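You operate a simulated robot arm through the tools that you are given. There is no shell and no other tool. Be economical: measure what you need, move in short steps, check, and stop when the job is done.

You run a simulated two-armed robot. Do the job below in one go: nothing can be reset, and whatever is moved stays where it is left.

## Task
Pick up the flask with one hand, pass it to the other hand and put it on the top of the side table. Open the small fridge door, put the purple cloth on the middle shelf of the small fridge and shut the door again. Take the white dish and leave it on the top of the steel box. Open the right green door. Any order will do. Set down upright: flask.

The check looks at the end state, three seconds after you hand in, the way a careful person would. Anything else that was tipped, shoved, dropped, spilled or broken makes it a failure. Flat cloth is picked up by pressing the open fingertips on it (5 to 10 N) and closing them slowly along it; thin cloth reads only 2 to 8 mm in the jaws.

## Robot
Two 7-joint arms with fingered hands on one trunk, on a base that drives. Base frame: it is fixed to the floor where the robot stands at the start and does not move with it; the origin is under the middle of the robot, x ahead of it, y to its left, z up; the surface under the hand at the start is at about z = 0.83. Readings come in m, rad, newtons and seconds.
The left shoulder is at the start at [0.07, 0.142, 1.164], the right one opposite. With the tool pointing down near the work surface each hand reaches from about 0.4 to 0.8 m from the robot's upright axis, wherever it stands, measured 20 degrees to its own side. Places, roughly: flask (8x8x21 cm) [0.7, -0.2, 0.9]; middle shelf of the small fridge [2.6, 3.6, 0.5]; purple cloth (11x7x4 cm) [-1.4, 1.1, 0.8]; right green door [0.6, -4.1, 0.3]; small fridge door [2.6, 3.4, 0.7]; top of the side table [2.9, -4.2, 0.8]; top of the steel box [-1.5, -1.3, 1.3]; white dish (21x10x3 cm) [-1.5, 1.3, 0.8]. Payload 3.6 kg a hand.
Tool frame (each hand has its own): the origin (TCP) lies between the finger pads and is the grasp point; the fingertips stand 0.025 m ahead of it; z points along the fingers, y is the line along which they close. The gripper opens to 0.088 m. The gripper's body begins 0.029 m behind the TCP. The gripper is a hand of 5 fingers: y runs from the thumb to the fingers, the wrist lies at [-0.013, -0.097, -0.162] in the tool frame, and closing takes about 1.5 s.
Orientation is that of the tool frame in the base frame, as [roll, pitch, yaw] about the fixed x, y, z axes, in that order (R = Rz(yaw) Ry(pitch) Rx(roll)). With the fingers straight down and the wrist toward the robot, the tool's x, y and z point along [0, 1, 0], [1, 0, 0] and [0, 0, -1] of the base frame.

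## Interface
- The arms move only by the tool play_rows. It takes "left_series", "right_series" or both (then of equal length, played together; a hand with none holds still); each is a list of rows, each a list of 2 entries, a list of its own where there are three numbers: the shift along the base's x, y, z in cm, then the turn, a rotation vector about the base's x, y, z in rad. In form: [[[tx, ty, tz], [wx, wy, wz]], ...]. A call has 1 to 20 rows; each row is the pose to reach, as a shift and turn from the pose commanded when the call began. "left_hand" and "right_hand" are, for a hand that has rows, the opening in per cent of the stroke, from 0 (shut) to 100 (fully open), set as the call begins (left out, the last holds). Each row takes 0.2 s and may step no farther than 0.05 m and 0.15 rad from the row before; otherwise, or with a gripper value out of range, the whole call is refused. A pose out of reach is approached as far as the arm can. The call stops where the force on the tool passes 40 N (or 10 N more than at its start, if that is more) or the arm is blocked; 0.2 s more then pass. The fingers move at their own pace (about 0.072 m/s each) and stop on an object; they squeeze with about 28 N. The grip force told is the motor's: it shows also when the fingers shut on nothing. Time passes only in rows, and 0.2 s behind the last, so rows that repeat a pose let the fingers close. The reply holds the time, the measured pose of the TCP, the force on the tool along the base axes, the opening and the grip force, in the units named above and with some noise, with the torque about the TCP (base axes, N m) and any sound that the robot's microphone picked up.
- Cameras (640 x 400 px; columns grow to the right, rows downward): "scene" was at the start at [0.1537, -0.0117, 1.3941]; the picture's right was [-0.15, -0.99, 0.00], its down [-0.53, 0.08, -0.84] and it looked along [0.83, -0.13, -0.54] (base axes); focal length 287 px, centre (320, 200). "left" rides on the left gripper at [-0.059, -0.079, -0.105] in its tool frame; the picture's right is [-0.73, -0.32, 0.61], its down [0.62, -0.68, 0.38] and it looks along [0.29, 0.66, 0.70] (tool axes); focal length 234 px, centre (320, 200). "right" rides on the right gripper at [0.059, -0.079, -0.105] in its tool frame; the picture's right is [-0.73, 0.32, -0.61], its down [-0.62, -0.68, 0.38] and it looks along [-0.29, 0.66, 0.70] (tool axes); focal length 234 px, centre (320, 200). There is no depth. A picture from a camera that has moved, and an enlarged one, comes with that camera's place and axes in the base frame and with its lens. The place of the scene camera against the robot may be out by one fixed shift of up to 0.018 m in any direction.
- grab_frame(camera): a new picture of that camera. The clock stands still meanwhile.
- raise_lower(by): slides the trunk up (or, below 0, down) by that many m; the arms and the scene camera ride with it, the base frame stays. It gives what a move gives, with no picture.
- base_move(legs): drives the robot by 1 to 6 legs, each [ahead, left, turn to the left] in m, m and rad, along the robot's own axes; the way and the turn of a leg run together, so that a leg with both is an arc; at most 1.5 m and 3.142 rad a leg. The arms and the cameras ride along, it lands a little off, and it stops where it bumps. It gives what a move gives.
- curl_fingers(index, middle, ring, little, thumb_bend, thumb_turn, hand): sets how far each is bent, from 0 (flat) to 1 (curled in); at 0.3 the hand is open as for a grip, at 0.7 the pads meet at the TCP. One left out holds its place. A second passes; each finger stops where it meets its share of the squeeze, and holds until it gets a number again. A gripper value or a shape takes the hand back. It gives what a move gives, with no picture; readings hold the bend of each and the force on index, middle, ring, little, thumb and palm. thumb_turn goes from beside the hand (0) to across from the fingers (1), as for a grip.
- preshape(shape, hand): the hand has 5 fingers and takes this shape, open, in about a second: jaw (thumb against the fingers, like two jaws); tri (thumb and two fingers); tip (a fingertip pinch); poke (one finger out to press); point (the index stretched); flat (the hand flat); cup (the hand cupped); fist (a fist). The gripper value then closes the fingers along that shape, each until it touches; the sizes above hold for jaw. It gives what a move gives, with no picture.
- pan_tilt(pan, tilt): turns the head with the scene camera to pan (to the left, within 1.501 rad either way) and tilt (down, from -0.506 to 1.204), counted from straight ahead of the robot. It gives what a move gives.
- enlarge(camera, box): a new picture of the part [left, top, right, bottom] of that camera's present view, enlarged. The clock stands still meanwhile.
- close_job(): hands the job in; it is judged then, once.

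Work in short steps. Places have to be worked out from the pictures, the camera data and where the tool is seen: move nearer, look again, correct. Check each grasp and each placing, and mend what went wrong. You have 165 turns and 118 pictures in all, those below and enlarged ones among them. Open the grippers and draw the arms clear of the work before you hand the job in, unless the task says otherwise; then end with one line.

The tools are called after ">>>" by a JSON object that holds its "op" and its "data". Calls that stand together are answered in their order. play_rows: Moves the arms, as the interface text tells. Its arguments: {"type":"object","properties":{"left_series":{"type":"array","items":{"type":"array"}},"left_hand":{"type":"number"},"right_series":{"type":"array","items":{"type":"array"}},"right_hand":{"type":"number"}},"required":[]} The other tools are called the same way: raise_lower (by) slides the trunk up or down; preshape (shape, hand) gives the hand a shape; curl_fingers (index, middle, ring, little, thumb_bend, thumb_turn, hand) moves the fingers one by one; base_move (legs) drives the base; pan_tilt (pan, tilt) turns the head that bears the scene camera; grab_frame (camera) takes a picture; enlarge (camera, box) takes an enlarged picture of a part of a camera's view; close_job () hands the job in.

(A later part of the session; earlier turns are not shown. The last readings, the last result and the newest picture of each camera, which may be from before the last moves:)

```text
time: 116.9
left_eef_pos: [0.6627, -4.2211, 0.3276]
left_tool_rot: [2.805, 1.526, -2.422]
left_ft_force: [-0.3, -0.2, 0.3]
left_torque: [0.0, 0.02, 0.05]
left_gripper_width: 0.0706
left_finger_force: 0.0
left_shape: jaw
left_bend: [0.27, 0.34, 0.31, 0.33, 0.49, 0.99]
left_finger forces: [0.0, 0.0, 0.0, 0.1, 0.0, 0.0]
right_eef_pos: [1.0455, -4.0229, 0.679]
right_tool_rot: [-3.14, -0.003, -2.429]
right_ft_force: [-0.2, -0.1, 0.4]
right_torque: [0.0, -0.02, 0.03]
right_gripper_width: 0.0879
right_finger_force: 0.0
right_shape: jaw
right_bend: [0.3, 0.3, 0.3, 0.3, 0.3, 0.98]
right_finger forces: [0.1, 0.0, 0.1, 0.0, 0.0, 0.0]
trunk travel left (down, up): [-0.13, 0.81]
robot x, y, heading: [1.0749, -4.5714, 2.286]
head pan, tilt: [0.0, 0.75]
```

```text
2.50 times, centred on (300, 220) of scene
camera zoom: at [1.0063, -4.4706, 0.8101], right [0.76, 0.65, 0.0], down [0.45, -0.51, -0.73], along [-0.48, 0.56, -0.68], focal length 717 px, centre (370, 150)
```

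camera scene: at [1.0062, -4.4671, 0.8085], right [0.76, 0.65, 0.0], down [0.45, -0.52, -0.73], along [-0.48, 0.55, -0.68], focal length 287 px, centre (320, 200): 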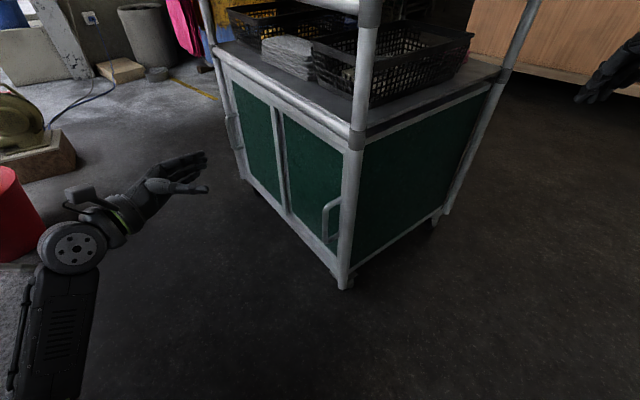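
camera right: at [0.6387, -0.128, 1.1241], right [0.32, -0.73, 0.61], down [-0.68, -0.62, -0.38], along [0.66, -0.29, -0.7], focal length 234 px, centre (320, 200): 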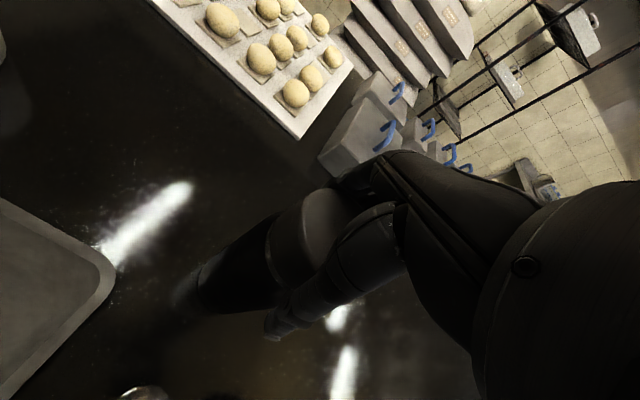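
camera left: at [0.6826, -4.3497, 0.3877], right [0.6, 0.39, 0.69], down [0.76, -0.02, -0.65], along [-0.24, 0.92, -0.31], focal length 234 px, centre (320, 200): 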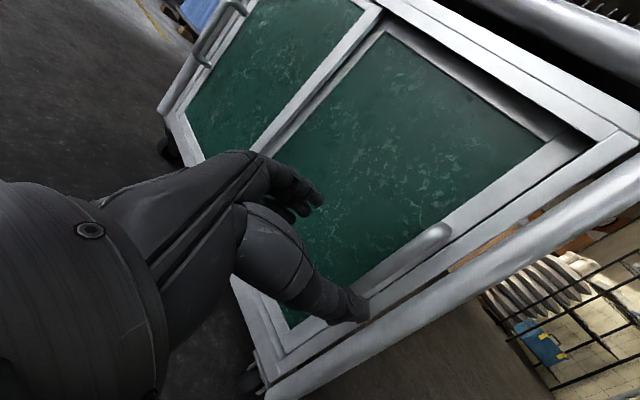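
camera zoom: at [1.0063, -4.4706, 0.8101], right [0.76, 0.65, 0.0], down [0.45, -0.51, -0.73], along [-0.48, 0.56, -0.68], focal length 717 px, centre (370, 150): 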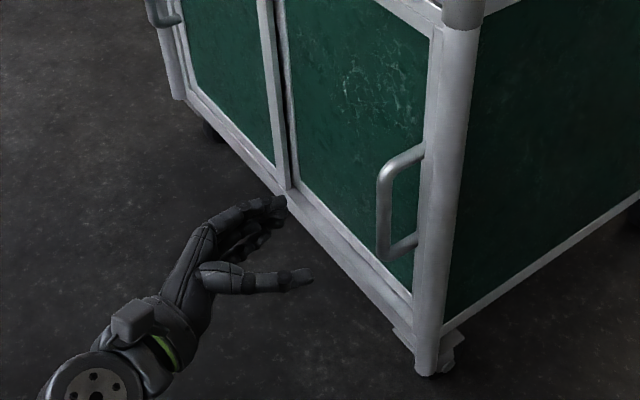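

The handle bar spans z 0.265–0.375 at (0.721, -4.117), straight ahead along the fingers. I'll advance to it and close.

>>> {"op": "play_rows", "data": {"left_series": [[[1.5, 2.6, -0.3], [0, 0, 0]], [[3, 5.2, -0.5], [0, 0, 0]], [[4.2, 7.2, -0.7], [0, 0, 0]], [[5.2, 9, -0.8], [0, 0, 0]], [[5.9, 10.2, -0.8], [0, 0, 0]], [[5.9, 10.2, -0.8], [0, 0, 0]]]}}

>>> {"op": "grab_frame", "data": {"camera": "left"}}

>>> {"op": "enlarge", "data": {"camera": "scene", "box": [220, 140, 420, 300]}}

```text
time: 117.6
left_eef_pos: [0.6659, -4.1767, 0.2989]
left_tool_rot: [2.768, 1.421, -2.441]
left_ft_force: [-1.0, -0.8, -0.7]
left_torque: [-0.03, 0.02, 0.0]
left_gripper_width: 0.0705
left_finger_force: 0.1
left_shape: jaw
left_bend: [0.27, 0.34, 0.31, 0.33, 0.49, 0.99]
left_finger forces: [0.0, 0.0, 0.0, 0.0, 0.1, 0.0]
right_eef_pos: [1.0469, -4.0197, 0.6736]
right_tool_rot: [-3.141, -0.006, -2.429]
right_ft_force: [-0.2, 0.0, 0.3]
right_torque: [0.01, 0.0, -0.03]
right_gripper_width: 0.0877
right_finger_force: 0.1
right_shape: jaw
right_bend: [0.3, 0.3, 0.3, 0.3, 0.3, 0.98]
right_finger forces: [0.1, 0.1, 0.0, 0.1, 0.1, 0.0]
trunk travel left (down, up): [-0.13, 0.81]
robot x, y, heading: [1.0788, -4.5644, 2.279]
head pan, tilt: [0.0, 0.75]
stopped in row 3 (left hand): the arm was blocked; the commanded pose is now the measured one
```

```text
70 pictures are left
camera left: at [0.693, -4.2996, 0.3658], right [0.65, 0.45, 0.62], down [0.71, -0.05, -0.71], along [-0.28, 0.89, -0.35], focal length 234 px, centre (320, 200)
```

left: 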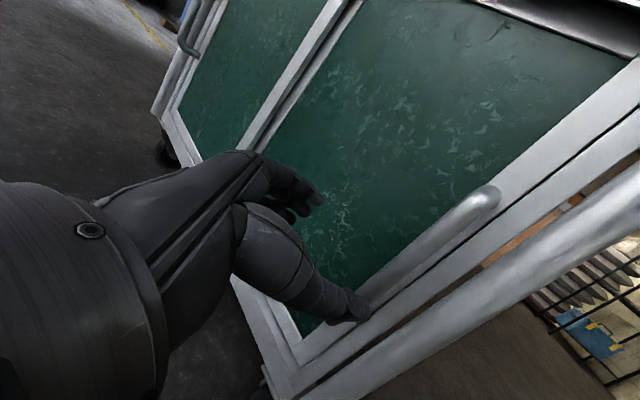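

```text
2.50 times, centred on (320, 220) of scene
camera zoom: at [1.0078, -4.4662, 0.8075], right [0.76, 0.65, 0.0], down [0.44, -0.52, -0.73], along [-0.48, 0.55, -0.68], focal length 717 px, centre (320, 150)
```

zoom: 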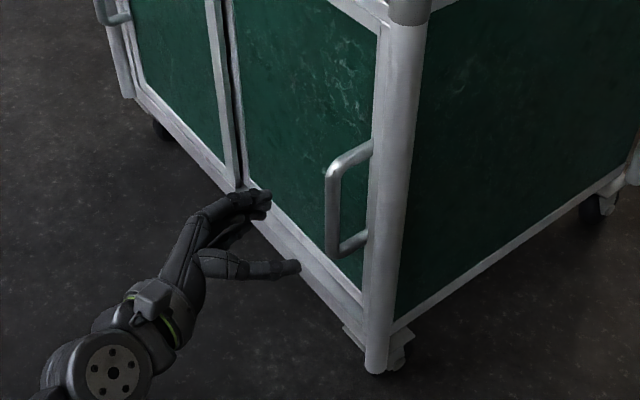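

The arm hit its wrist limit rather than the cart. I'll withdraw and level the hand, then shift the base right and turn it a little left to give that wrist more room.

>>> {"op": "play_rows", "data": {"left_series": [[[-2, -3.5, 0.5], [0.03, -0.03, 0]], [[-4, -7, 1], [0.06, -0.07, 0]], [[-6, -10.5, 1.5], [0.096, -0.114, 0]], [[-8, -14, 2], [0.096, -0.114, 0]], [[-9.5, -17, 2], [0.096, -0.114, 0]]]}}

>>> {"op": "base_move", "data": {"legs": [[0, 0, 0.217], [0.035, -0.263, 0]]}}

>>> {"op": "grab_frame", "data": {"camera": "left"}}

>>> {"op": "grab_frame", "data": {"camera": "scene"}}

```text
time: 118.8
left_eef_pos: [0.5719, -4.3468, 0.3206]
left_tool_rot: [-0.452, 1.566, 0.623]
left_ft_force: [-0.3, 0.4, -0.3]
left_torque: [0.01, -0.04, 0.01]
left_gripper_width: 0.0706
left_finger_force: 0.0
left_shape: jaw
left_bend: [0.27, 0.34, 0.31, 0.33, 0.49, 0.99]
left_finger forces: [0.1, 0.0, 0.0, 0.0, 0.0, 0.0]
right_eef_pos: [1.0453, -4.0204, 0.6755]
right_tool_rot: [-3.138, -0.006, -2.43]
right_ft_force: [-0.4, 0.4, -0.4]
right_torque: [0.0, 0.0, 0.02]
right_gripper_width: 0.088
right_finger_force: 0.2
right_shape: jaw
right_bend: [0.3, 0.3, 0.3, 0.3, 0.3, 0.98]
right_finger forces: [0.1, 0.0, 0.0, 0.0, 0.0, 0.0]
trunk travel left (down, up): [-0.13, 0.81]
robot x, y, heading: [1.0795, -4.5707, 2.281]
head pan, tilt: [0.0, 0.75]
```

```text
time: 121.5
left_eef_pos: [0.6652, -4.2294, 0.3215]
left_tool_rot: [-0.939, 1.566, 0.348]
left_ft_force: [0.7, 0.5, 0.0]
left_torque: [0.02, -0.03, -0.02]
left_gripper_width: 0.0708
left_finger_force: 0.0
left_shape: jaw
left_bend: [0.27, 0.34, 0.31, 0.33, 0.49, 0.99]
left_finger forces: [0.0, 0.0, 0.0, 0.0, 0.0, 0.0]
right_eef_pos: [1.0581, -3.8112, 0.6764]
right_tool_rot: [-3.139, -0.005, -2.219]
right_ft_force: [0.0, 0.2, 0.6]
right_torque: [-0.04, 0.0, 0.0]
right_gripper_width: 0.0881
right_finger_force: 0.0
right_shape: jaw
right_bend: [0.3, 0.3, 0.3, 0.3, 0.3, 0.98]
right_finger forces: [0.1, 0.0, 0.1, 0.0, 0.0, 0.1]
trunk travel left (down, up): [-0.13, 0.81]
robot x, y, heading: [1.2103, -4.3415, 2.495]
head pan, tilt: [0.0, 0.75]
```

```text
68 pictures are left
camera left: at [0.7111, -4.3506, 0.378], right [0.48, 0.49, 0.73], down [0.76, 0.18, -0.62], along [-0.43, 0.85, -0.29], focal length 234 px, centre (320, 200)
```

left: 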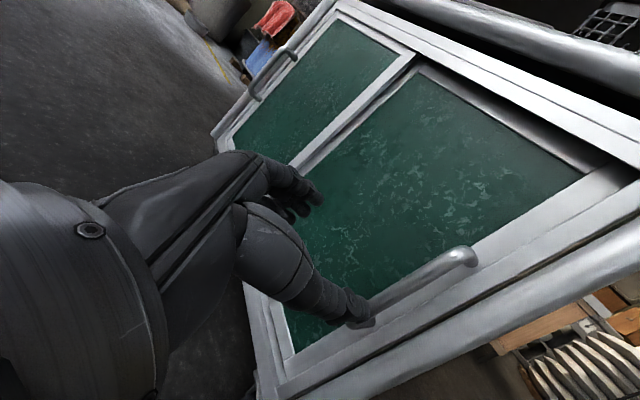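

```text
67 pictures are left
camera scene: at [1.1152, -4.2588, 0.8084], right [0.6, 0.8, 0.0], down [0.54, -0.41, -0.73], along [-0.58, 0.44, -0.68], focal length 287 px, centre (320, 200)
```

scene: 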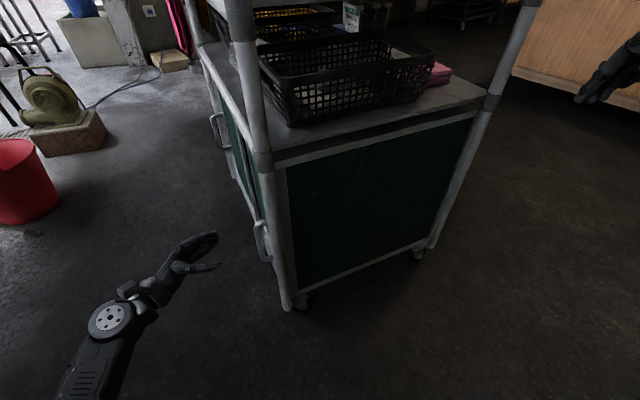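

The bar is 12 cm ahead and 2 cm toward the thumb side. I'll shift over and advance with the hand level.

>>> {"op": "play_rows", "data": {"left_series": [[[1.2, -0.3, 0], [0, 0, 0]], [[2.4, 0.5, 0], [0, 0, 0]], [[3.2, 3.4, 0], [0, 0, 0]], [[4, 6, 0], [0, 0, 0]], [[4.7, 8.2, 0], [0, 0, 0]], [[5.3, 10, 0], [0, 0, 0]], [[5.6, 11, 0], [0, 0, 0]]]}}

>>> {"op": "grab_frame", "data": {"camera": "left"}}

```text
time: 123.1
left_eef_pos: [0.7166, -4.1296, 0.3173]
left_tool_rot: [2.884, 1.527, -2.114]
left_ft_force: [-0.3, -1.4, 0.4]
left_torque: [0.04, 0.0, -0.08]
left_gripper_width: 0.0703
left_finger_force: 0.1
left_shape: jaw
left_bend: [0.27, 0.34, 0.31, 0.33, 0.49, 0.99]
left_finger forces: [0.0, 0.0, 0.1, 0.0, 1.3, 0.0]
right_eef_pos: [1.0606, -3.8127, 0.68]
right_tool_rot: [3.139, -0.002, -2.218]
right_ft_force: [0.9, 0.1, 0.9]
right_torque: [0.0, -0.03, -0.02]
right_gripper_width: 0.088
right_finger_force: 0.1
right_shape: jaw
right_bend: [0.3, 0.3, 0.3, 0.3, 0.3, 0.98]
right_finger forces: [0.1, 0.0, 0.0, 0.0, 0.1, 0.1]
trunk travel left (down, up): [-0.13, 0.81]
robot x, y, heading: [1.2053, -4.3377, 2.497]
head pan, tilt: [0.0, 0.75]
```

```text
66 pictures are left
camera left: at [0.7638, -4.25, 0.3783], right [0.5, 0.52, 0.7], down [0.75, 0.15, -0.65], along [-0.44, 0.84, -0.31], focal length 234 px, centre (320, 200)
```

left: 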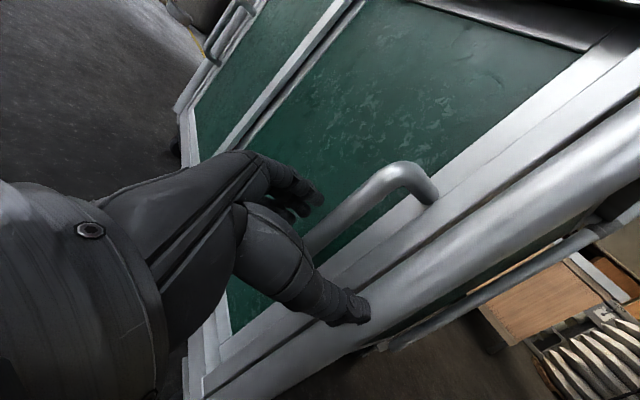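

The bar lies between the thumb and fingers, so I'll close.

>>> {"op": "play_rows", "data": {"left_series": [[[0, 0, 0], [0, 0, 0]], [[0, 0, 0], [0, 0, 0]], [[0, 0, 0], [0, 0, 0]], [[0, 0, 0], [0, 0, 0]], [[0, 0, 0], [0, 0, 0]], [[0, 0, 0], [0, 0, 0]], [[0, 0, 0], [0, 0, 0]]], "left_hand": 0}}

>>> {"op": "grab_frame", "data": {"camera": "left"}}

```text
time: 124.7
left_eef_pos: [0.7149, -4.128, 0.3187]
left_tool_rot: [2.777, 1.525, -2.219]
left_ft_force: [-20.3, 9.6, -3.0]
left_torque: [-0.01, 0.03, 0.15]
left_gripper_width: 0.0081
left_finger_force: 27.8
left_shape: jaw
left_bend: [0.7, 0.7, 0.7, 0.67, 0.8, 1.0]
left_finger forces: [22.9, 6.0, 2.6, 1.5, 10.3, 0.0]
right_eef_pos: [1.0609, -3.8108, 0.6766]
right_tool_rot: [-3.141, -0.007, -2.216]
right_ft_force: [-0.9, 0.0, 0.0]
right_torque: [0.02, -0.01, -0.01]
right_gripper_width: 0.0879
right_finger_force: 0.1
right_shape: jaw
right_bend: [0.3, 0.3, 0.3, 0.3, 0.3, 0.98]
right_finger forces: [0.0, 0.1, 0.0, 0.0, 0.0, 0.1]
trunk travel left (down, up): [-0.13, 0.81]
robot x, y, heading: [1.2071, -4.3387, 2.497]
head pan, tilt: [0.0, 0.75]
```

```text
65 pictures are left
camera left: at [0.7626, -4.249, 0.3788], right [0.5, 0.52, 0.69], down [0.74, 0.15, -0.65], along [-0.44, 0.84, -0.31], focal length 234 px, centre (320, 200)
```

left: 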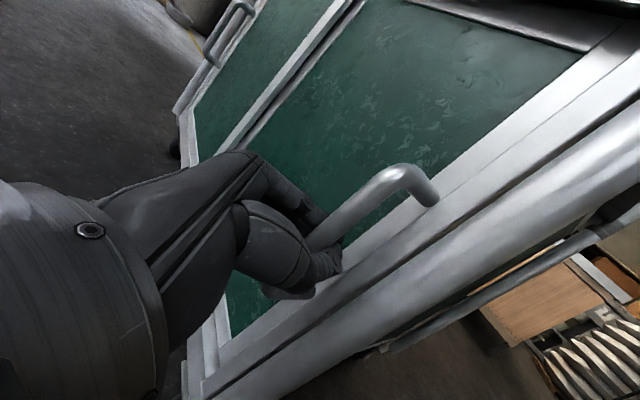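

Gripped. I'll test the slide with 2 cm along the door front toward -x.

>>> {"op": "play_rows", "data": {"left_series": [[[-0.6, 0.1, 0], [0, 0, 0]], [[-1.2, 0.2, 0], [0, 0, 0]], [[-2, 0.35, 0], [0, 0, 0]]]}}

```text
time: 125.5
left_eef_pos: [0.6988, -4.1215, 0.3195]
left_tool_rot: [2.883, 1.555, -2.112]
left_ft_force: [1.9, -0.5, -2.3]
left_torque: [0.01, -0.01, 0.02]
left_gripper_width: 0.0082
left_finger_force: 28.4
left_shape: jaw
left_bend: [0.7, 0.7, 0.7, 0.7, 0.8, 1.0]
left_finger forces: [7.3, 0.1, 0.4, 0.0, 18.1, 0.0]
right_eef_pos: [1.06, -3.8139, 0.6763]
right_tool_rot: [3.141, -0.002, -2.215]
right_ft_force: [0.2, -0.7, -0.1]
right_torque: [0.02, 0.03, 0.0]
right_gripper_width: 0.088
right_finger_force: 0.1
right_shape: jaw
right_bend: [0.3, 0.3, 0.3, 0.3, 0.3, 0.98]
right_finger forces: [0.0, 0.0, 0.0, 0.0, 0.1, 0.1]
trunk travel left (down, up): [-0.13, 0.81]
robot x, y, heading: [1.207, -4.3373, 2.494]
head pan, tilt: [0.0, 0.75]
```

The force relaxed, and the door may be moving. I'll slide another 4 cm and check.

>>> {"op": "play_rows", "data": {"left_series": [[[-1, 0.19, 0], [0, 0, 0]], [[-2, 0.38, 0], [0, 0, 0]], [[-3, 0.57, 0], [0, 0, 0]], [[-4, 0.76, 0], [0, 0, 0]]]}}

>>> {"op": "grab_frame", "data": {"camera": "left"}}

```text
time: 126.5
left_eef_pos: [0.6614, -4.1069, 0.3204]
left_tool_rot: [-0.34, 1.565, 0.945]
left_ft_force: [1.4, 1.4, -0.1]
left_torque: [-0.01, 0.0, 0.0]
left_gripper_width: 0.0069
left_finger_force: 27.5
left_shape: jaw
left_bend: [0.7, 0.7, 0.7, 0.7, 0.8, 1.0]
left_finger forces: [0.1, 0.0, 0.0, 0.1, 1.5, 0.0]
right_eef_pos: [1.0575, -3.8107, 0.6745]
right_tool_rot: [-3.138, -0.004, -2.22]
right_ft_force: [0.1, 0.1, 0.3]
right_torque: [0.02, -0.02, 0.02]
right_gripper_width: 0.0878
right_finger_force: 0.1
right_shape: jaw
right_bend: [0.3, 0.3, 0.3, 0.3, 0.3, 0.98]
right_finger forces: [0.0, 0.0, 0.0, 0.0, 0.0, 0.0]
trunk travel left (down, up): [-0.13, 0.81]
robot x, y, heading: [1.2092, -4.3425, 2.495]
head pan, tilt: [0.0, 0.75]
```

```text
64 pictures are left
camera left: at [0.7073, -4.2292, 0.3778], right [0.48, 0.49, 0.73], down [0.76, 0.18, -0.62], along [-0.43, 0.85, -0.29], focal length 234 px, centre (320, 200)
```

left: 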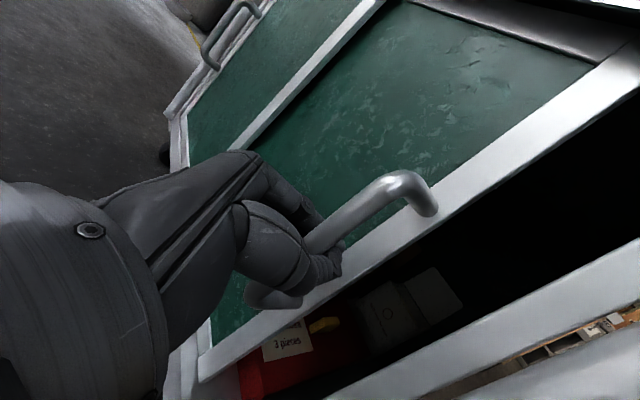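

It is a sliding door and it moves easily. I'll keep sliding it another 16 cm.

>>> {"op": "play_rows", "data": {"left_series": [[[-2, 0.38, 0], [0, 0, 0]], [[-4, 0.76, 0], [0, 0, 0]], [[-6, 1.14, 0], [0, 0, 0]], [[-8, 1.5, 0], [0, 0, 0]], [[-10, 1.9, 0], [0, 0, 0]], [[-12, 2.25, 0], [0, 0, 0]], [[-14, 2.6, 0], [0, 0, 0]], [[-16, 3, 0], [0, 0, 0]]]}}

>>> {"op": "grab_frame", "data": {"camera": "left"}}

>>> {"op": "grab_frame", "data": {"camera": "scene"}}

```text
time: 128.3
left_eef_pos: [0.5003, -4.0786, 0.3228]
left_tool_rot: [-0.82, 1.566, 0.467]
left_ft_force: [3.2, 6.7, -1.9]
left_torque: [0.03, -0.01, 0.11]
left_gripper_width: 0.0067
left_finger_force: 28.0
left_shape: jaw
left_bend: [0.7, 0.7, 0.7, 0.7, 0.8, 1.0]
left_finger forces: [2.3, 0.1, 0.0, 0.4, 1.4, 0.0]
right_eef_pos: [1.0573, -3.81, 0.6755]
right_tool_rot: [-3.138, -0.006, -2.219]
right_ft_force: [0.2, 0.0, 0.0]
right_torque: [0.01, -0.03, -0.02]
right_gripper_width: 0.088
right_finger_force: 0.1
right_shape: jaw
right_bend: [0.3, 0.3, 0.3, 0.3, 0.3, 0.98]
right_finger forces: [0.0, 0.0, 0.0, 0.1, 0.0, 0.0]
trunk travel left (down, up): [-0.13, 0.81]
robot x, y, heading: [1.207, -4.3375, 2.496]
head pan, tilt: [0.0, 0.75]
```

```text
63 pictures are left
camera left: at [0.5468, -4.1991, 0.3791], right [0.48, 0.49, 0.73], down [0.76, 0.18, -0.62], along [-0.43, 0.85, -0.29], focal length 234 px, centre (320, 200)
```

left: 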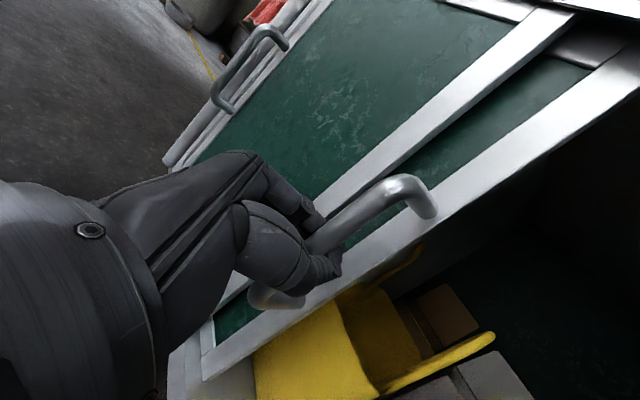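

```text
62 pictures are left
camera scene: at [1.115, -4.2584, 0.8083], right [0.6, 0.8, 0.0], down [0.54, -0.41, -0.73], along [-0.58, 0.44, -0.68], focal length 287 px, centre (320, 200)
```

scene: 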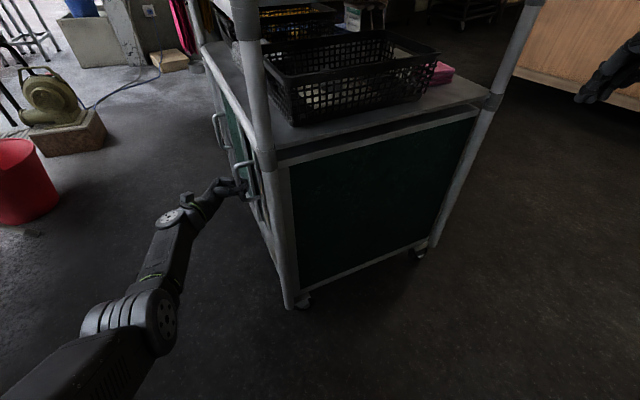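

The door is almost fully behind the left panel. I'll move a last 3 cm gently, watching the force so the cart isn't pushed.

>>> {"op": "play_rows", "data": {"left_series": [[[-1, 0, 0], [0, 0, 0]], [[-2, 0.1, 0], [0, 0, 0]], [[-3, 0.3, 0], [0, 0, 0]]]}}

>>> {"op": "grab_frame", "data": {"camera": "left"}}

```text
time: 129.1
left_eef_pos: [0.4907, -4.0776, 0.3219]
left_tool_rot: [-0.618, 1.566, 0.669]
left_ft_force: [1.7, 2.4, -0.5]
left_torque: [0.02, 0.02, 0.02]
left_gripper_width: 0.0066
left_finger_force: 27.5
left_shape: jaw
left_bend: [0.7, 0.7, 0.7, 0.7, 0.8, 1.0]
left_finger forces: [2.0, 0.0, 0.0, 0.5, 1.6, 0.0]
left hand out of reach, approached as far as the arm can: row 2, 3
right_eef_pos: [1.0583, -3.8112, 0.6744]
right_tool_rot: [-3.139, -0.005, -2.216]
right_ft_force: [-0.7, 0.2, -0.2]
right_torque: [0.02, 0.02, -0.02]
right_gripper_width: 0.0878
right_finger_force: 0.1
right_shape: jaw
right_bend: [0.3, 0.3, 0.3, 0.3, 0.3, 0.98]
right_finger forces: [0.0, 0.1, 0.0, 0.1, 0.0, 0.0]
trunk travel left (down, up): [-0.13, 0.81]
robot x, y, heading: [1.2074, -4.3398, 2.498]
head pan, tilt: [0.0, 0.75]
```

```text
61 pictures are left
camera left: at [0.5368, -4.1999, 0.379], right [0.48, 0.49, 0.73], down [0.76, 0.18, -0.62], along [-0.44, 0.85, -0.29], focal length 234 px, centre (320, 200)
```

left: 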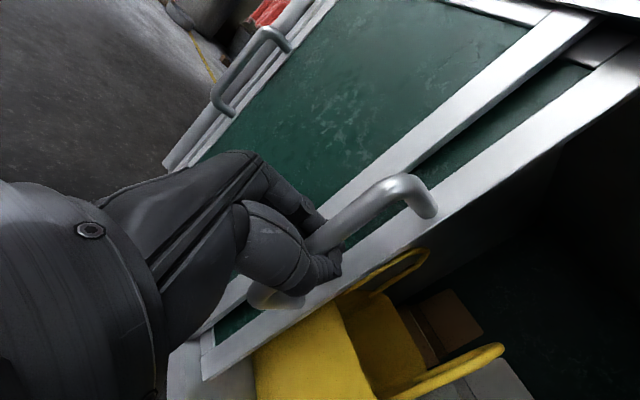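

The arm is at its reach with about 3 cm of slide left. I'll drive the base 3 cm along the slide direction with the handle held.

>>> {"op": "base_move", "data": {"legs": [[0.03, 0.012, 0]]}}

>>> {"op": "grab_frame", "data": {"camera": "left"}}

```text
time: 130.0
left_eef_pos: [0.4759, -4.0723, 0.3198]
left_tool_rot: [-1.525, 1.563, -0.251]
left_ft_force: [27.9, -13.4, 3.8]
left_torque: [-0.03, -0.03, -0.07]
left_gripper_width: 0.0139
left_finger_force: 27.8
left_shape: jaw
left_bend: [0.7, 0.7, 0.7, 0.7, 0.75, 0.98]
left_finger forces: [0.1, 0.1, 0.0, 0.0, 29.5, 0.0]
right_eef_pos: [1.0384, -3.8066, 0.6773]
right_tool_rot: [-3.141, -0.006, -2.218]
right_ft_force: [-0.5, 0.6, 0.2]
right_torque: [-0.01, 0.0, 0.01]
right_gripper_width: 0.0877
right_finger_force: 0.2
right_shape: jaw
right_bend: [0.3, 0.3, 0.3, 0.3, 0.3, 0.98]
right_finger forces: [0.1, 0.1, 0.1, 0.0, 0.1, 0.0]
trunk travel left (down, up): [-0.13, 0.81]
robot x, y, heading: [1.1866, -4.333, 2.496]
head pan, tilt: [0.0, 0.75]
stopped in leg 1: the force on the tool passed its limit at 47 N (the readings are from after the stop); the commanded pose is now the measured one
```

```text
60 pictures are left
camera left: at [0.5203, -4.1941, 0.3767], right [0.48, 0.49, 0.73], down [0.77, 0.17, -0.62], along [-0.42, 0.86, -0.29], focal length 234 px, centre (320, 200)
```

left: 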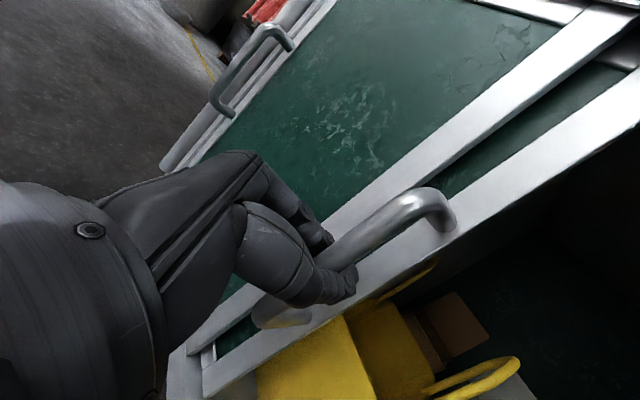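

The door has reached its end stop and is fully open. I'll release the handle and back the hand straight out.

>>> {"op": "play_rows", "data": {"left_series": [[[0.5, 0, 0], [0, 0, 0]], [[0.5, 0, 0], [0, 0, 0]], [[0.5, 0, 0], [0, 0, 0]], [[0.5, 0, 0], [0, 0, 0]], [[0.5, 0, 0], [0, 0, 0]], [[0.5, 0, 0], [0, 0, 0]]], "left_hand": 80}}

>>> {"op": "play_rows", "data": {"left_series": [[[-0.6, -2, 0], [0, 0, 0]], [[-1.2, -4, 0], [0, 0, 0]], [[-2, -7, 0], [0, 0, 0]], [[-2.5, -11, 0], [0, 0, 0]], [[-2.5, -15, 0], [0, 0, 0]], [[-2, -19, 0], [0, 0, 0]]]}}

>>> {"op": "grab_frame", "data": {"camera": "left"}}

```text
time: 131.4
left_eef_pos: [0.4793, -4.0737, 0.3193]
left_tool_rot: [-1.334, 1.564, -0.057]
left_ft_force: [0.0, 0.4, -0.4]
left_torque: [0.02, -0.03, -0.04]
left_gripper_width: 0.0704
left_finger_force: 0.1
left_shape: jaw
left_bend: [0.27, 0.34, 0.32, 0.33, 0.49, 0.99]
left_finger forces: [0.0, 0.0, 0.0, 0.0, 0.0, 0.1]
right_eef_pos: [1.0384, -3.806, 0.676]
right_tool_rot: [-3.138, -0.006, -2.216]
right_ft_force: [0.1, -0.4, 0.0]
right_torque: [0.0, 0.0, -0.01]
right_gripper_width: 0.088
right_finger_force: 0.1
right_shape: jaw
right_bend: [0.3, 0.3, 0.3, 0.3, 0.3, 0.98]
right_finger forces: [0.1, 0.0, 0.0, 0.1, 0.0, 0.0]
trunk travel left (down, up): [-0.13, 0.81]
robot x, y, heading: [1.1876, -4.3346, 2.501]
head pan, tilt: [0.0, 0.75]
```

```text
time: 132.8
left_eef_pos: [0.4567, -4.2616, 0.3194]
left_tool_rot: [-1.288, 1.563, -0.013]
left_ft_force: [0.2, 0.0, -0.3]
left_torque: [0.01, 0.0, -0.03]
left_gripper_width: 0.0706
left_finger_force: 0.0
left_shape: jaw
left_bend: [0.27, 0.34, 0.32, 0.33, 0.49, 0.99]
left_finger forces: [0.1, 0.0, 0.0, 0.0, 0.0, 0.0]
right_eef_pos: [1.0368, -3.8057, 0.676]
right_tool_rot: [-3.138, -0.006, -2.217]
right_ft_force: [-0.5, 0.4, -0.1]
right_torque: [-0.01, 0.01, 0.01]
right_gripper_width: 0.0877
right_finger_force: 0.1
right_shape: jaw
right_bend: [0.3, 0.3, 0.3, 0.3, 0.3, 0.98]
right_finger forces: [0.0, 0.0, 0.0, 0.0, 0.1, 0.1]
trunk travel left (down, up): [-0.13, 0.81]
robot x, y, heading: [1.1874, -4.334, 2.498]
head pan, tilt: [0.0, 0.75]
```

```text
59 pictures are left
camera left: at [0.5019, -4.385, 0.3775], right [0.48, 0.49, 0.73], down [0.77, 0.17, -0.62], along [-0.42, 0.86, -0.29], focal length 234 px, centre (320, 200)
```

left: 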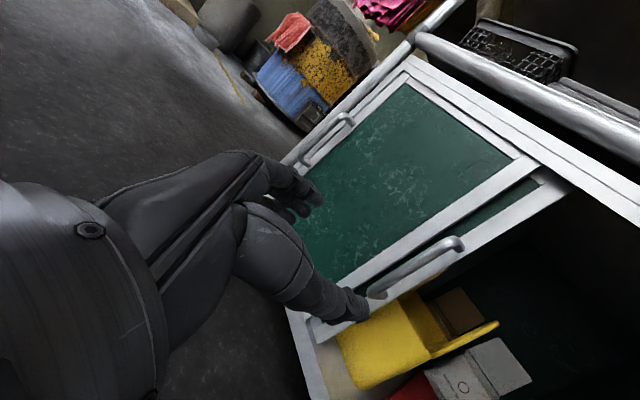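

The door is open. I'll back the base away from the cart, raise the trunk, turn toward +y and undo the hand's yaw for travel.

>>> {"op": "base_move", "data": {"legs": [[-0.3, 0, 0], [0, 0, -0.93]]}}

>>> {"op": "raise_lower", "data": {"by": 0.4}}

>>> {"op": "raise_lower", "data": {"by": 0.17}}

>>> {"op": "play_rows", "data": {"left_series": [[[0, 0, 3], [0, 0, -0.12]], [[0, 0, 6], [0, 0, -0.24]], [[0, 0, 10], [0, 0, -0.35]], [[0, 0, 14], [0, 0, -0.35]]]}}

```text
time: 136.2
left_eef_pos: [0.7939, -4.1541, 0.3192]
left_tool_rot: [-1.743, 1.562, -0.89]
left_ft_force: [0.3, -0.1, 0.1]
left_torque: [0.0, -0.01, -0.01]
left_gripper_width: 0.0702
left_finger_force: 0.2
left_shape: jaw
left_bend: [0.27, 0.34, 0.32, 0.33, 0.49, 0.99]
left_finger forces: [0.1, 0.1, 0.0, 0.1, 0.0, 0.1]
right_eef_pos: [1.5155, -3.9766, 0.6752]
right_tool_rot: [-3.141, -0.005, -2.649]
right_ft_force: [0.3, 0.1, -0.5]
right_torque: [0.01, 0.01, -0.01]
right_gripper_width: 0.0877
right_finger_force: 0.0
right_shape: jaw
right_bend: [0.3, 0.3, 0.3, 0.3, 0.3, 0.98]
right_finger forces: [0.0, 0.0, 0.0, 0.1, 0.1, 0.1]
trunk travel left (down, up): [-0.13, 0.81]
robot x, y, heading: [1.4324, -4.5172, 2.068]
head pan, tilt: [0.0, 0.75]
stopped in leg 2: the force on the tool passed its limit at 125 N (the readings are from after the stop); the commanded pose is now the measured one
```

```text
time: 140.0
left_eef_pos: [0.7945, -4.1531, 0.7181]
left_tool_rot: [-1.701, 1.562, -0.848]
left_ft_force: [1.0, -0.6, 0.9]
left_torque: [0.0, 0.02, -0.02]
left_gripper_width: 0.0702
left_finger_force: 0.0
left_shape: jaw
left_bend: [0.27, 0.34, 0.32, 0.33, 0.49, 0.99]
left_finger forces: [0.1, 0.0, 0.0, 0.0, 0.0, 0.0]
right_eef_pos: [1.5159, -3.9764, 1.0747]
right_tool_rot: [-3.139, -0.006, -2.647]
right_ft_force: [-0.3, 0.1, 0.2]
right_torque: [-0.01, -0.01, 0.01]
right_gripper_width: 0.0877
right_finger_force: 0.1
right_shape: jaw
right_bend: [0.3, 0.3, 0.3, 0.3, 0.3, 0.98]
right_finger forces: [0.0, 0.1, 0.1, 0.1, 0.0, 0.0]
trunk travel left (down, up): [-0.53, 0.41]
robot x, y, heading: [1.4285, -4.5165, 2.063]
head pan, tilt: [0.0, 0.75]
```

```text
time: 141.9
left_eef_pos: [0.7947, -4.1542, 0.8885]
left_tool_rot: [-1.941, 1.563, -1.086]
left_ft_force: [-0.1, -0.8, -0.2]
left_torque: [0.0, -0.03, -0.05]
left_gripper_width: 0.0702
left_finger_force: 0.0
left_shape: jaw
left_bend: [0.27, 0.34, 0.32, 0.33, 0.49, 0.99]
left_finger forces: [0.0, 0.1, 0.0, 0.1, 0.1, 0.0]
right_eef_pos: [1.5166, -3.9746, 1.2445]
right_tool_rot: [-3.138, -0.003, -2.649]
right_ft_force: [0.5, 0.5, 0.4]
right_torque: [0.02, 0.02, -0.01]
right_gripper_width: 0.0881
right_finger_force: 0.0
right_shape: jaw
right_bend: [0.3, 0.3, 0.3, 0.3, 0.3, 0.98]
right_finger forces: [0.0, 0.0, 0.0, 0.1, 0.0, 0.1]
trunk travel left (down, up): [-0.7, 0.24]
robot x, y, heading: [1.4281, -4.5175, 2.066]
head pan, tilt: [0.0, 0.75]
```

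```text
time: 142.9
left_eef_pos: [0.7959, -4.1564, 1.0303]
left_tool_rot: [-2.057, 1.562, -1.552]
left_ft_force: [-1.0, 0.8, 0.2]
left_torque: [-0.02, 0.02, -0.02]
left_gripper_width: 0.0702
left_finger_force: 0.1
left_shape: jaw
left_bend: [0.27, 0.34, 0.32, 0.33, 0.49, 0.99]
left_finger forces: [0.0, 0.1, 0.1, 0.0, 0.0, 0.0]
right_eef_pos: [1.5168, -3.9774, 1.2452]
right_tool_rot: [-3.139, -0.005, -2.648]
right_ft_force: [-0.5, -0.2, 0.8]
right_torque: [0.0, -0.01, 0.01]
right_gripper_width: 0.0879
right_finger_force: 0.0
right_shape: jaw
right_bend: [0.3, 0.3, 0.3, 0.3, 0.3, 0.98]
right_finger forces: [0.0, 0.1, 0.1, 0.0, 0.1, 0.1]
trunk travel left (down, up): [-0.7, 0.24]
robot x, y, heading: [1.4302, -4.5164, 2.068]
head pan, tilt: [0.0, 0.75]
```

My turn swung the left hand into the cart's corner post, at 125 N. I must check whether the cart or anything on it moved.

>>> {"op": "pan_tilt", "data": {"pan": 0.35, "tilt": 0.75}}

>>> {"op": "grab_frame", "data": {"camera": "scene"}}

```text
time: 143.8
left_eef_pos: [0.7956, -4.1548, 1.0284]
left_tool_rot: [-1.934, 1.562, -1.429]
left_ft_force: [-0.8, -1.3, -0.1]
left_torque: [0.0, -0.01, 0.02]
left_gripper_width: 0.0702
left_finger_force: 0.0
left_shape: jaw
left_bend: [0.27, 0.34, 0.32, 0.33, 0.49, 0.99]
left_finger forces: [0.1, 0.1, 0.0, 0.1, 0.1, 0.0]
right_eef_pos: [1.5167, -3.9764, 1.2447]
right_tool_rot: [-3.139, -0.006, -2.647]
right_ft_force: [0.6, 0.8, -0.5]
right_torque: [0.0, -0.01, 0.01]
right_gripper_width: 0.0877
right_finger_force: 0.0
right_shape: jaw
right_bend: [0.3, 0.3, 0.3, 0.3, 0.3, 0.98]
right_finger forces: [0.0, 0.0, 0.1, 0.1, 0.1, 0.0]
trunk travel left (down, up): [-0.7, 0.24]
robot x, y, heading: [1.4291, -4.5169, 2.063]
head pan, tilt: [0.351, 0.75]
```

```text
58 pictures are left
camera scene: at [1.3595, -4.4186, 1.3784], right [0.66, 0.75, 0.0], down [0.51, -0.45, -0.73], along [-0.55, 0.48, -0.68], focal length 287 px, centre (320, 200)
```

scene: 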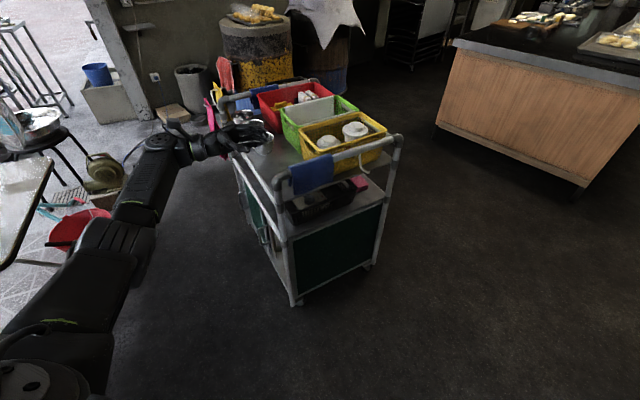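

The cart posts and the items on it are where they were. I'll pull the left hand in and turn its fingers down before any more turning.

>>> {"op": "play_rows", "data": {"left_series": [[[2.7, -0.1, 1], [-0.062, 0.115, 0]], [[5.4, -0.3, 2], [-0.124, 0.23, 0]], [[8.1, -0.4, 3], [-0.187, 0.345, 0]], [[10.8, -0.6, 4], [-0.249, 0.461, 0]], [[13.5, -0.7, 5], [-0.311, 0.576, 0]], [[16.2, -0.8, 6], [-0.373, 0.691, 0]], [[18.9, -1, 7], [-0.435, 0.806, 0]], [[21.6, -1.1, 8], [-0.497, 0.921, 0]], [[24.3, -1.3, 8], [-0.56, 1.037, 0]], [[27, -1.4, 8], [-0.622, 1.152, 0]], [[29.7, -1.6, 8], [-0.684, 1.267, 0]], [[32.7, -1.7, 8], [-0.746, 1.382, 0]]], "left_hand": 100}}

```text
time: 146.4
left_eef_pos: [1.1244, -4.1696, 1.1099]
left_tool_rot: [3.131, -0.004, -2.638]
left_ft_force: [0.5, 0.3, -0.4]
left_torque: [0.02, 0.03, -0.01]
left_gripper_width: 0.0877
left_finger_force: 0.0
left_shape: jaw
left_bend: [0.3, 0.3, 0.3, 0.3, 0.3, 0.98]
left_finger forces: [0.0, 0.0, 0.0, 0.1, 0.0, 0.0]
right_eef_pos: [1.5193, -3.9743, 1.245]
right_tool_rot: [-3.141, -0.006, -2.645]
right_ft_force: [1.1, -1.0, -0.1]
right_torque: [0.0, -0.02, -0.03]
right_gripper_width: 0.088
right_finger_force: 0.0
right_shape: jaw
right_bend: [0.3, 0.3, 0.3, 0.3, 0.3, 0.98]
right_finger forces: [0.0, 0.0, 0.1, 0.0, 0.0, 0.1]
trunk travel left (down, up): [-0.7, 0.24]
robot x, y, heading: [1.4317, -4.5169, 2.063]
head pan, tilt: [0.351, 0.75]
```

The hands are compact now. I'll turn to +y, drive between the fridge and the cart, sidestep to the aisle and go partway up it.

>>> {"op": "base_move", "data": {"legs": [[0, 0, -0.492], [1.5, 0, 0], [0.12, 0, 0], [0, 1.5, 0], [0, 0.13, 0], [1.4, 0, 0]]}}

>>> {"op": "pan_tilt", "data": {"pan": 0.5, "tilt": 0.4}}

>>> {"op": "grab_frame", "data": {"camera": "scene"}}

```text
time: 170.5
left_eef_pos: [-0.095, -0.9552, 1.1111]
left_tool_rot: [3.133, -0.001, 3.048]
left_ft_force: [0.1, 0.9, 0.8]
left_torque: [0.0, -0.02, 0.02]
left_gripper_width: 0.0875
left_finger_force: 0.1
left_shape: jaw
left_bend: [0.3, 0.3, 0.3, 0.3, 0.3, 0.98]
left_finger forces: [0.1, 0.1, 0.1, 0.0, 0.0, 0.0]
right_eef_pos: [0.3411, -1.0174, 1.2469]
right_tool_rot: [-3.137, -0.002, 3.038]
right_ft_force: [0.0, 0.1, 0.8]
right_torque: [-0.02, -0.04, 0.01]
right_gripper_width: 0.0881
right_finger_force: 0.1
right_shape: jaw
right_bend: [0.3, 0.3, 0.3, 0.3, 0.3, 0.98]
right_finger forces: [0.0, 0.0, 0.1, 0.1, 0.0, 0.0]
trunk travel left (down, up): [-0.7, 0.24]
robot x, y, heading: [-0.0337, -1.4188, 1.467]
head pan, tilt: [0.351, 0.75]
```

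```text
time: 171.3
left_eef_pos: [-0.0942, -0.9552, 1.1092]
left_tool_rot: [3.131, -0.002, 3.046]
left_ft_force: [0.4, 0.8, 0.4]
left_torque: [0.01, 0.0, 0.02]
left_gripper_width: 0.0879
left_finger_force: 0.1
left_shape: jaw
left_bend: [0.3, 0.3, 0.3, 0.3, 0.3, 0.98]
left_finger forces: [0.0, 0.0, 0.1, 0.0, 0.1, 0.0]
right_eef_pos: [0.3407, -1.0183, 1.2458]
right_tool_rot: [-3.138, -0.004, 3.037]
right_ft_force: [0.2, 0.9, -0.1]
right_torque: [0.0, -0.04, -0.01]
right_gripper_width: 0.0878
right_finger_force: 0.2
right_shape: jaw
right_bend: [0.3, 0.3, 0.3, 0.3, 0.3, 0.98]
right_finger forces: [0.0, 0.0, 0.0, 0.0, 0.0, 0.0]
trunk travel left (down, up): [-0.7, 0.24]
robot x, y, heading: [-0.0386, -1.4154, 1.464]
head pan, tilt: [0.499, 0.4]
```

```text
57 pictures are left
camera scene: at [-0.0516, -1.2808, 1.4095], right [0.92, 0.39, 0.0], down [0.15, -0.36, -0.92], along [-0.35, 0.85, -0.39], focal length 287 px, centre (320, 200)
```

scene: 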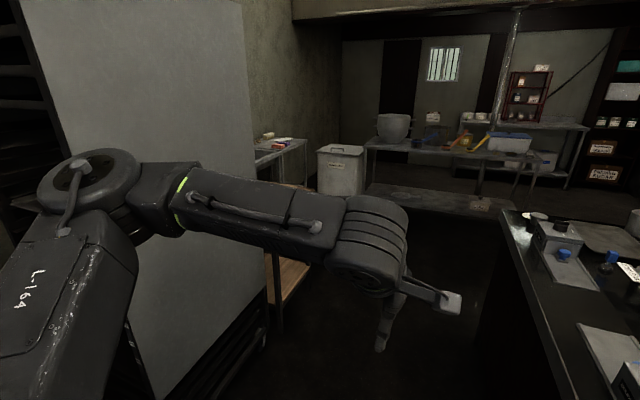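

The robot is in the aisle at (-0.04, -1.41). I'll look left toward the steel box at (-1.5, -1.3).

>>> {"op": "pan_tilt", "data": {"pan": 1.45, "tilt": 0.3}}

>>> {"op": "grab_frame", "data": {"camera": "scene"}}

```text
time: 172.6
left_eef_pos: [-0.0945, -0.9555, 1.1103]
left_tool_rot: [3.134, -0.002, 3.046]
left_ft_force: [-0.4, -0.1, -0.5]
left_torque: [0.01, -0.02, 0.01]
left_gripper_width: 0.0877
left_finger_force: 0.2
left_shape: jaw
left_bend: [0.3, 0.3, 0.3, 0.3, 0.3, 0.98]
left_finger forces: [0.1, 0.0, 0.0, 0.0, 0.0, 0.0]
right_eef_pos: [0.3402, -1.0175, 1.2448]
right_tool_rot: [-3.138, -0.005, 3.037]
right_ft_force: [0.7, -0.2, 0.6]
right_torque: [0.03, 0.0, -0.01]
right_gripper_width: 0.088
right_finger_force: 0.1
right_shape: jaw
right_bend: [0.3, 0.3, 0.3, 0.3, 0.3, 0.98]
right_finger forces: [0.0, 0.0, 0.0, 0.0, 0.0, 0.1]
trunk travel left (down, up): [-0.7, 0.24]
robot x, y, heading: [-0.0338, -1.4202, 1.466]
head pan, tilt: [1.45, 0.3]
```

```text
56 pictures are left
camera scene: at [-0.1069, -1.3455, 1.4188], right [0.22, 0.97, 0.0], down [0.29, -0.07, -0.96], along [-0.93, 0.21, -0.3], focal length 287 px, centre (320, 200)
```

scene: 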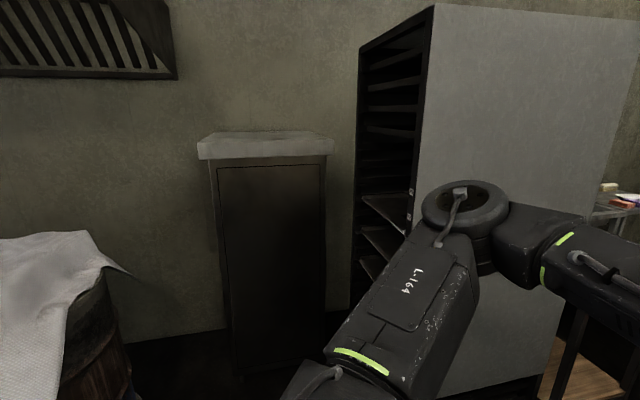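

The steel box stands between the covered barrel and the tray rack, with a flat top near z 1.3. Now I'll go up the aisle to the dish and cloth.

>>> {"op": "base_move", "data": {"legs": [[0, 0, 0.105], [1.5, 0, 0], [0.5, 0, 0]]}}

>>> {"op": "pan_tilt", "data": {"pan": 1.1, "tilt": 0.5}}

>>> {"op": "grab_frame", "data": {"camera": "scene"}}

```text
time: 183.1
left_eef_pos: [-0.1742, 1.0443, 1.1101]
left_tool_rot: [3.131, 0.0, -3.112]
left_ft_force: [0.5, -0.1, 0.3]
left_torque: [0.0, -0.01, 0.01]
left_gripper_width: 0.0879
left_finger_force: 0.1
left_shape: jaw
left_bend: [0.3, 0.3, 0.3, 0.3, 0.3, 0.98]
left_finger forces: [0.0, 0.1, 0.1, 0.1, 0.0, 0.1]
right_eef_pos: [0.2661, 1.0373, 1.2464]
right_tool_rot: [-3.14, -0.008, -3.123]
right_ft_force: [0.5, -0.6, 1.0]
right_torque: [0.01, 0.03, 0.0]
right_gripper_width: 0.0879
right_finger_force: 0.1
right_shape: jaw
right_bend: [0.3, 0.3, 0.3, 0.3, 0.3, 0.98]
right_finger forces: [0.0, 0.0, 0.0, 0.0, 0.0, 0.0]
trunk travel left (down, up): [-0.7, 0.24]
robot x, y, heading: [-0.0582, 0.5942, 1.591]
head pan, tilt: [1.45, 0.3]
```

```text
time: 183.9
left_eef_pos: [-0.1744, 1.0453, 1.1085]
left_tool_rot: [3.134, -0.002, -3.114]
left_ft_force: [-0.9, 0.1, -0.1]
left_torque: [-0.03, -0.04, 0.01]
left_gripper_width: 0.0876
left_finger_force: 0.0
left_shape: jaw
left_bend: [0.3, 0.3, 0.3, 0.3, 0.3, 0.98]
left_finger forces: [0.0, 0.1, 0.0, 0.0, 0.1, 0.0]
right_eef_pos: [0.2651, 1.0369, 1.2467]
right_tool_rot: [-3.14, -0.006, -3.12]
right_ft_force: [0.1, -0.5, 0.3]
right_torque: [0.0, 0.0, 0.0]
right_gripper_width: 0.0877
right_finger_force: 0.0
right_shape: jaw
right_bend: [0.3, 0.3, 0.3, 0.3, 0.3, 0.98]
right_finger forces: [0.1, 0.1, 0.0, 0.1, 0.0, 0.1]
trunk travel left (down, up): [-0.7, 0.24]
robot x, y, heading: [-0.0569, 0.5934, 1.587]
head pan, tilt: [1.1, 0.499]
```

```text
55 pictures are left
camera scene: at [-0.127, 0.6845, 1.4005], right [0.43, 0.9, 0.0], down [0.43, -0.21, -0.88], along [-0.79, 0.38, -0.48], focal length 287 px, centre (320, 200)
```

scene: 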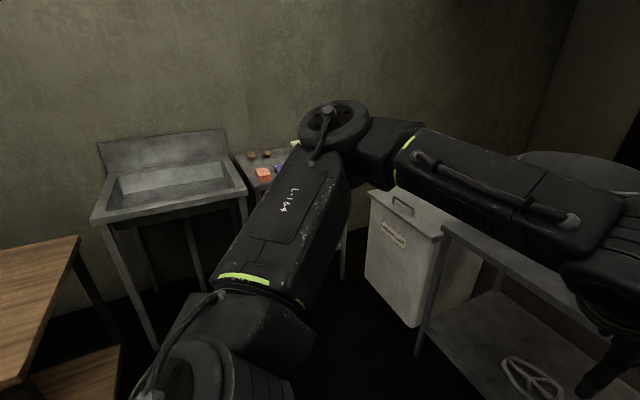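

The dish table is in the corner beside the sink. I'll turn to face -x here, with the hands compact, and look again.

>>> {"op": "base_move", "data": {"legs": [[0, 0, 1.55], [0.35, -0.25, 0]]}}

>>> {"op": "pan_tilt", "data": {"pan": -0.25, "tilt": 0.55}}

>>> {"op": "grab_frame", "data": {"camera": "scene"}}

```text
time: 190.4
left_eef_pos: [-0.8711, 0.693, 1.109]
left_tool_rot: [3.132, 0.0, -1.507]
left_ft_force: [0.3, 0.6, -0.1]
left_torque: [0.0, 0.0, -0.03]
left_gripper_width: 0.0875
left_finger_force: 0.0
left_shape: jaw
left_bend: [0.3, 0.3, 0.3, 0.3, 0.3, 0.98]
left_finger forces: [0.0, 0.0, 0.0, 0.1, 0.0, 0.1]
right_eef_pos: [-0.877, 1.1327, 1.2464]
right_tool_rot: [-3.139, -0.005, -1.517]
right_ft_force: [0.2, 0.5, 0.2]
right_torque: [0.05, 0.03, -0.02]
right_gripper_width: 0.0881
right_finger_force: 0.1
right_shape: jaw
right_bend: [0.3, 0.3, 0.3, 0.3, 0.3, 0.98]
right_finger forces: [0.1, 0.0, 0.1, 0.1, 0.0, 0.0]
trunk travel left (down, up): [-0.7, 0.24]
robot x, y, heading: [-0.4227, 0.8265, -3.084]
head pan, tilt: [1.1, 0.499]
```

```text
time: 191.9
left_eef_pos: [-0.8724, 0.693, 1.1092]
left_tool_rot: [3.132, -0.002, -1.508]
left_ft_force: [-0.4, -1.2, -0.2]
left_torque: [0.02, 0.01, -0.01]
left_gripper_width: 0.0876
left_finger_force: 0.0
left_shape: jaw
left_bend: [0.3, 0.3, 0.3, 0.3, 0.3, 0.98]
left_finger forces: [0.0, 0.0, 0.0, 0.0, 0.0, 0.0]
right_eef_pos: [-0.8788, 1.1338, 1.2454]
right_tool_rot: [-3.139, -0.006, -1.516]
right_ft_force: [0.4, -1.0, -0.8]
right_torque: [0.02, -0.01, 0.03]
right_gripper_width: 0.0879
right_finger_force: 0.0
right_shape: jaw
right_bend: [0.3, 0.3, 0.3, 0.3, 0.3, 0.98]
right_finger forces: [0.0, 0.0, 0.0, 0.0, 0.0, 0.0]
trunk travel left (down, up): [-0.7, 0.24]
robot x, y, heading: [-0.4247, 0.822, -3.091]
head pan, tilt: [-0.25, 0.55]
```

```text
54 pictures are left
camera scene: at [-0.5464, 0.8402, 1.3958], right [0.19, 0.98, 0.0], down [0.51, -0.1, -0.85], along [-0.84, 0.16, -0.52], focal length 287 px, centre (320, 200)
```

scene: 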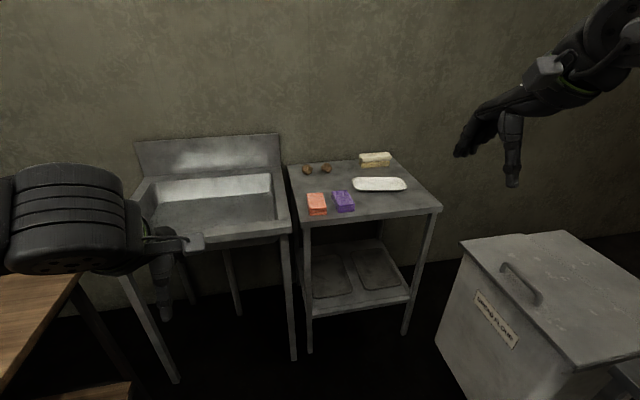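

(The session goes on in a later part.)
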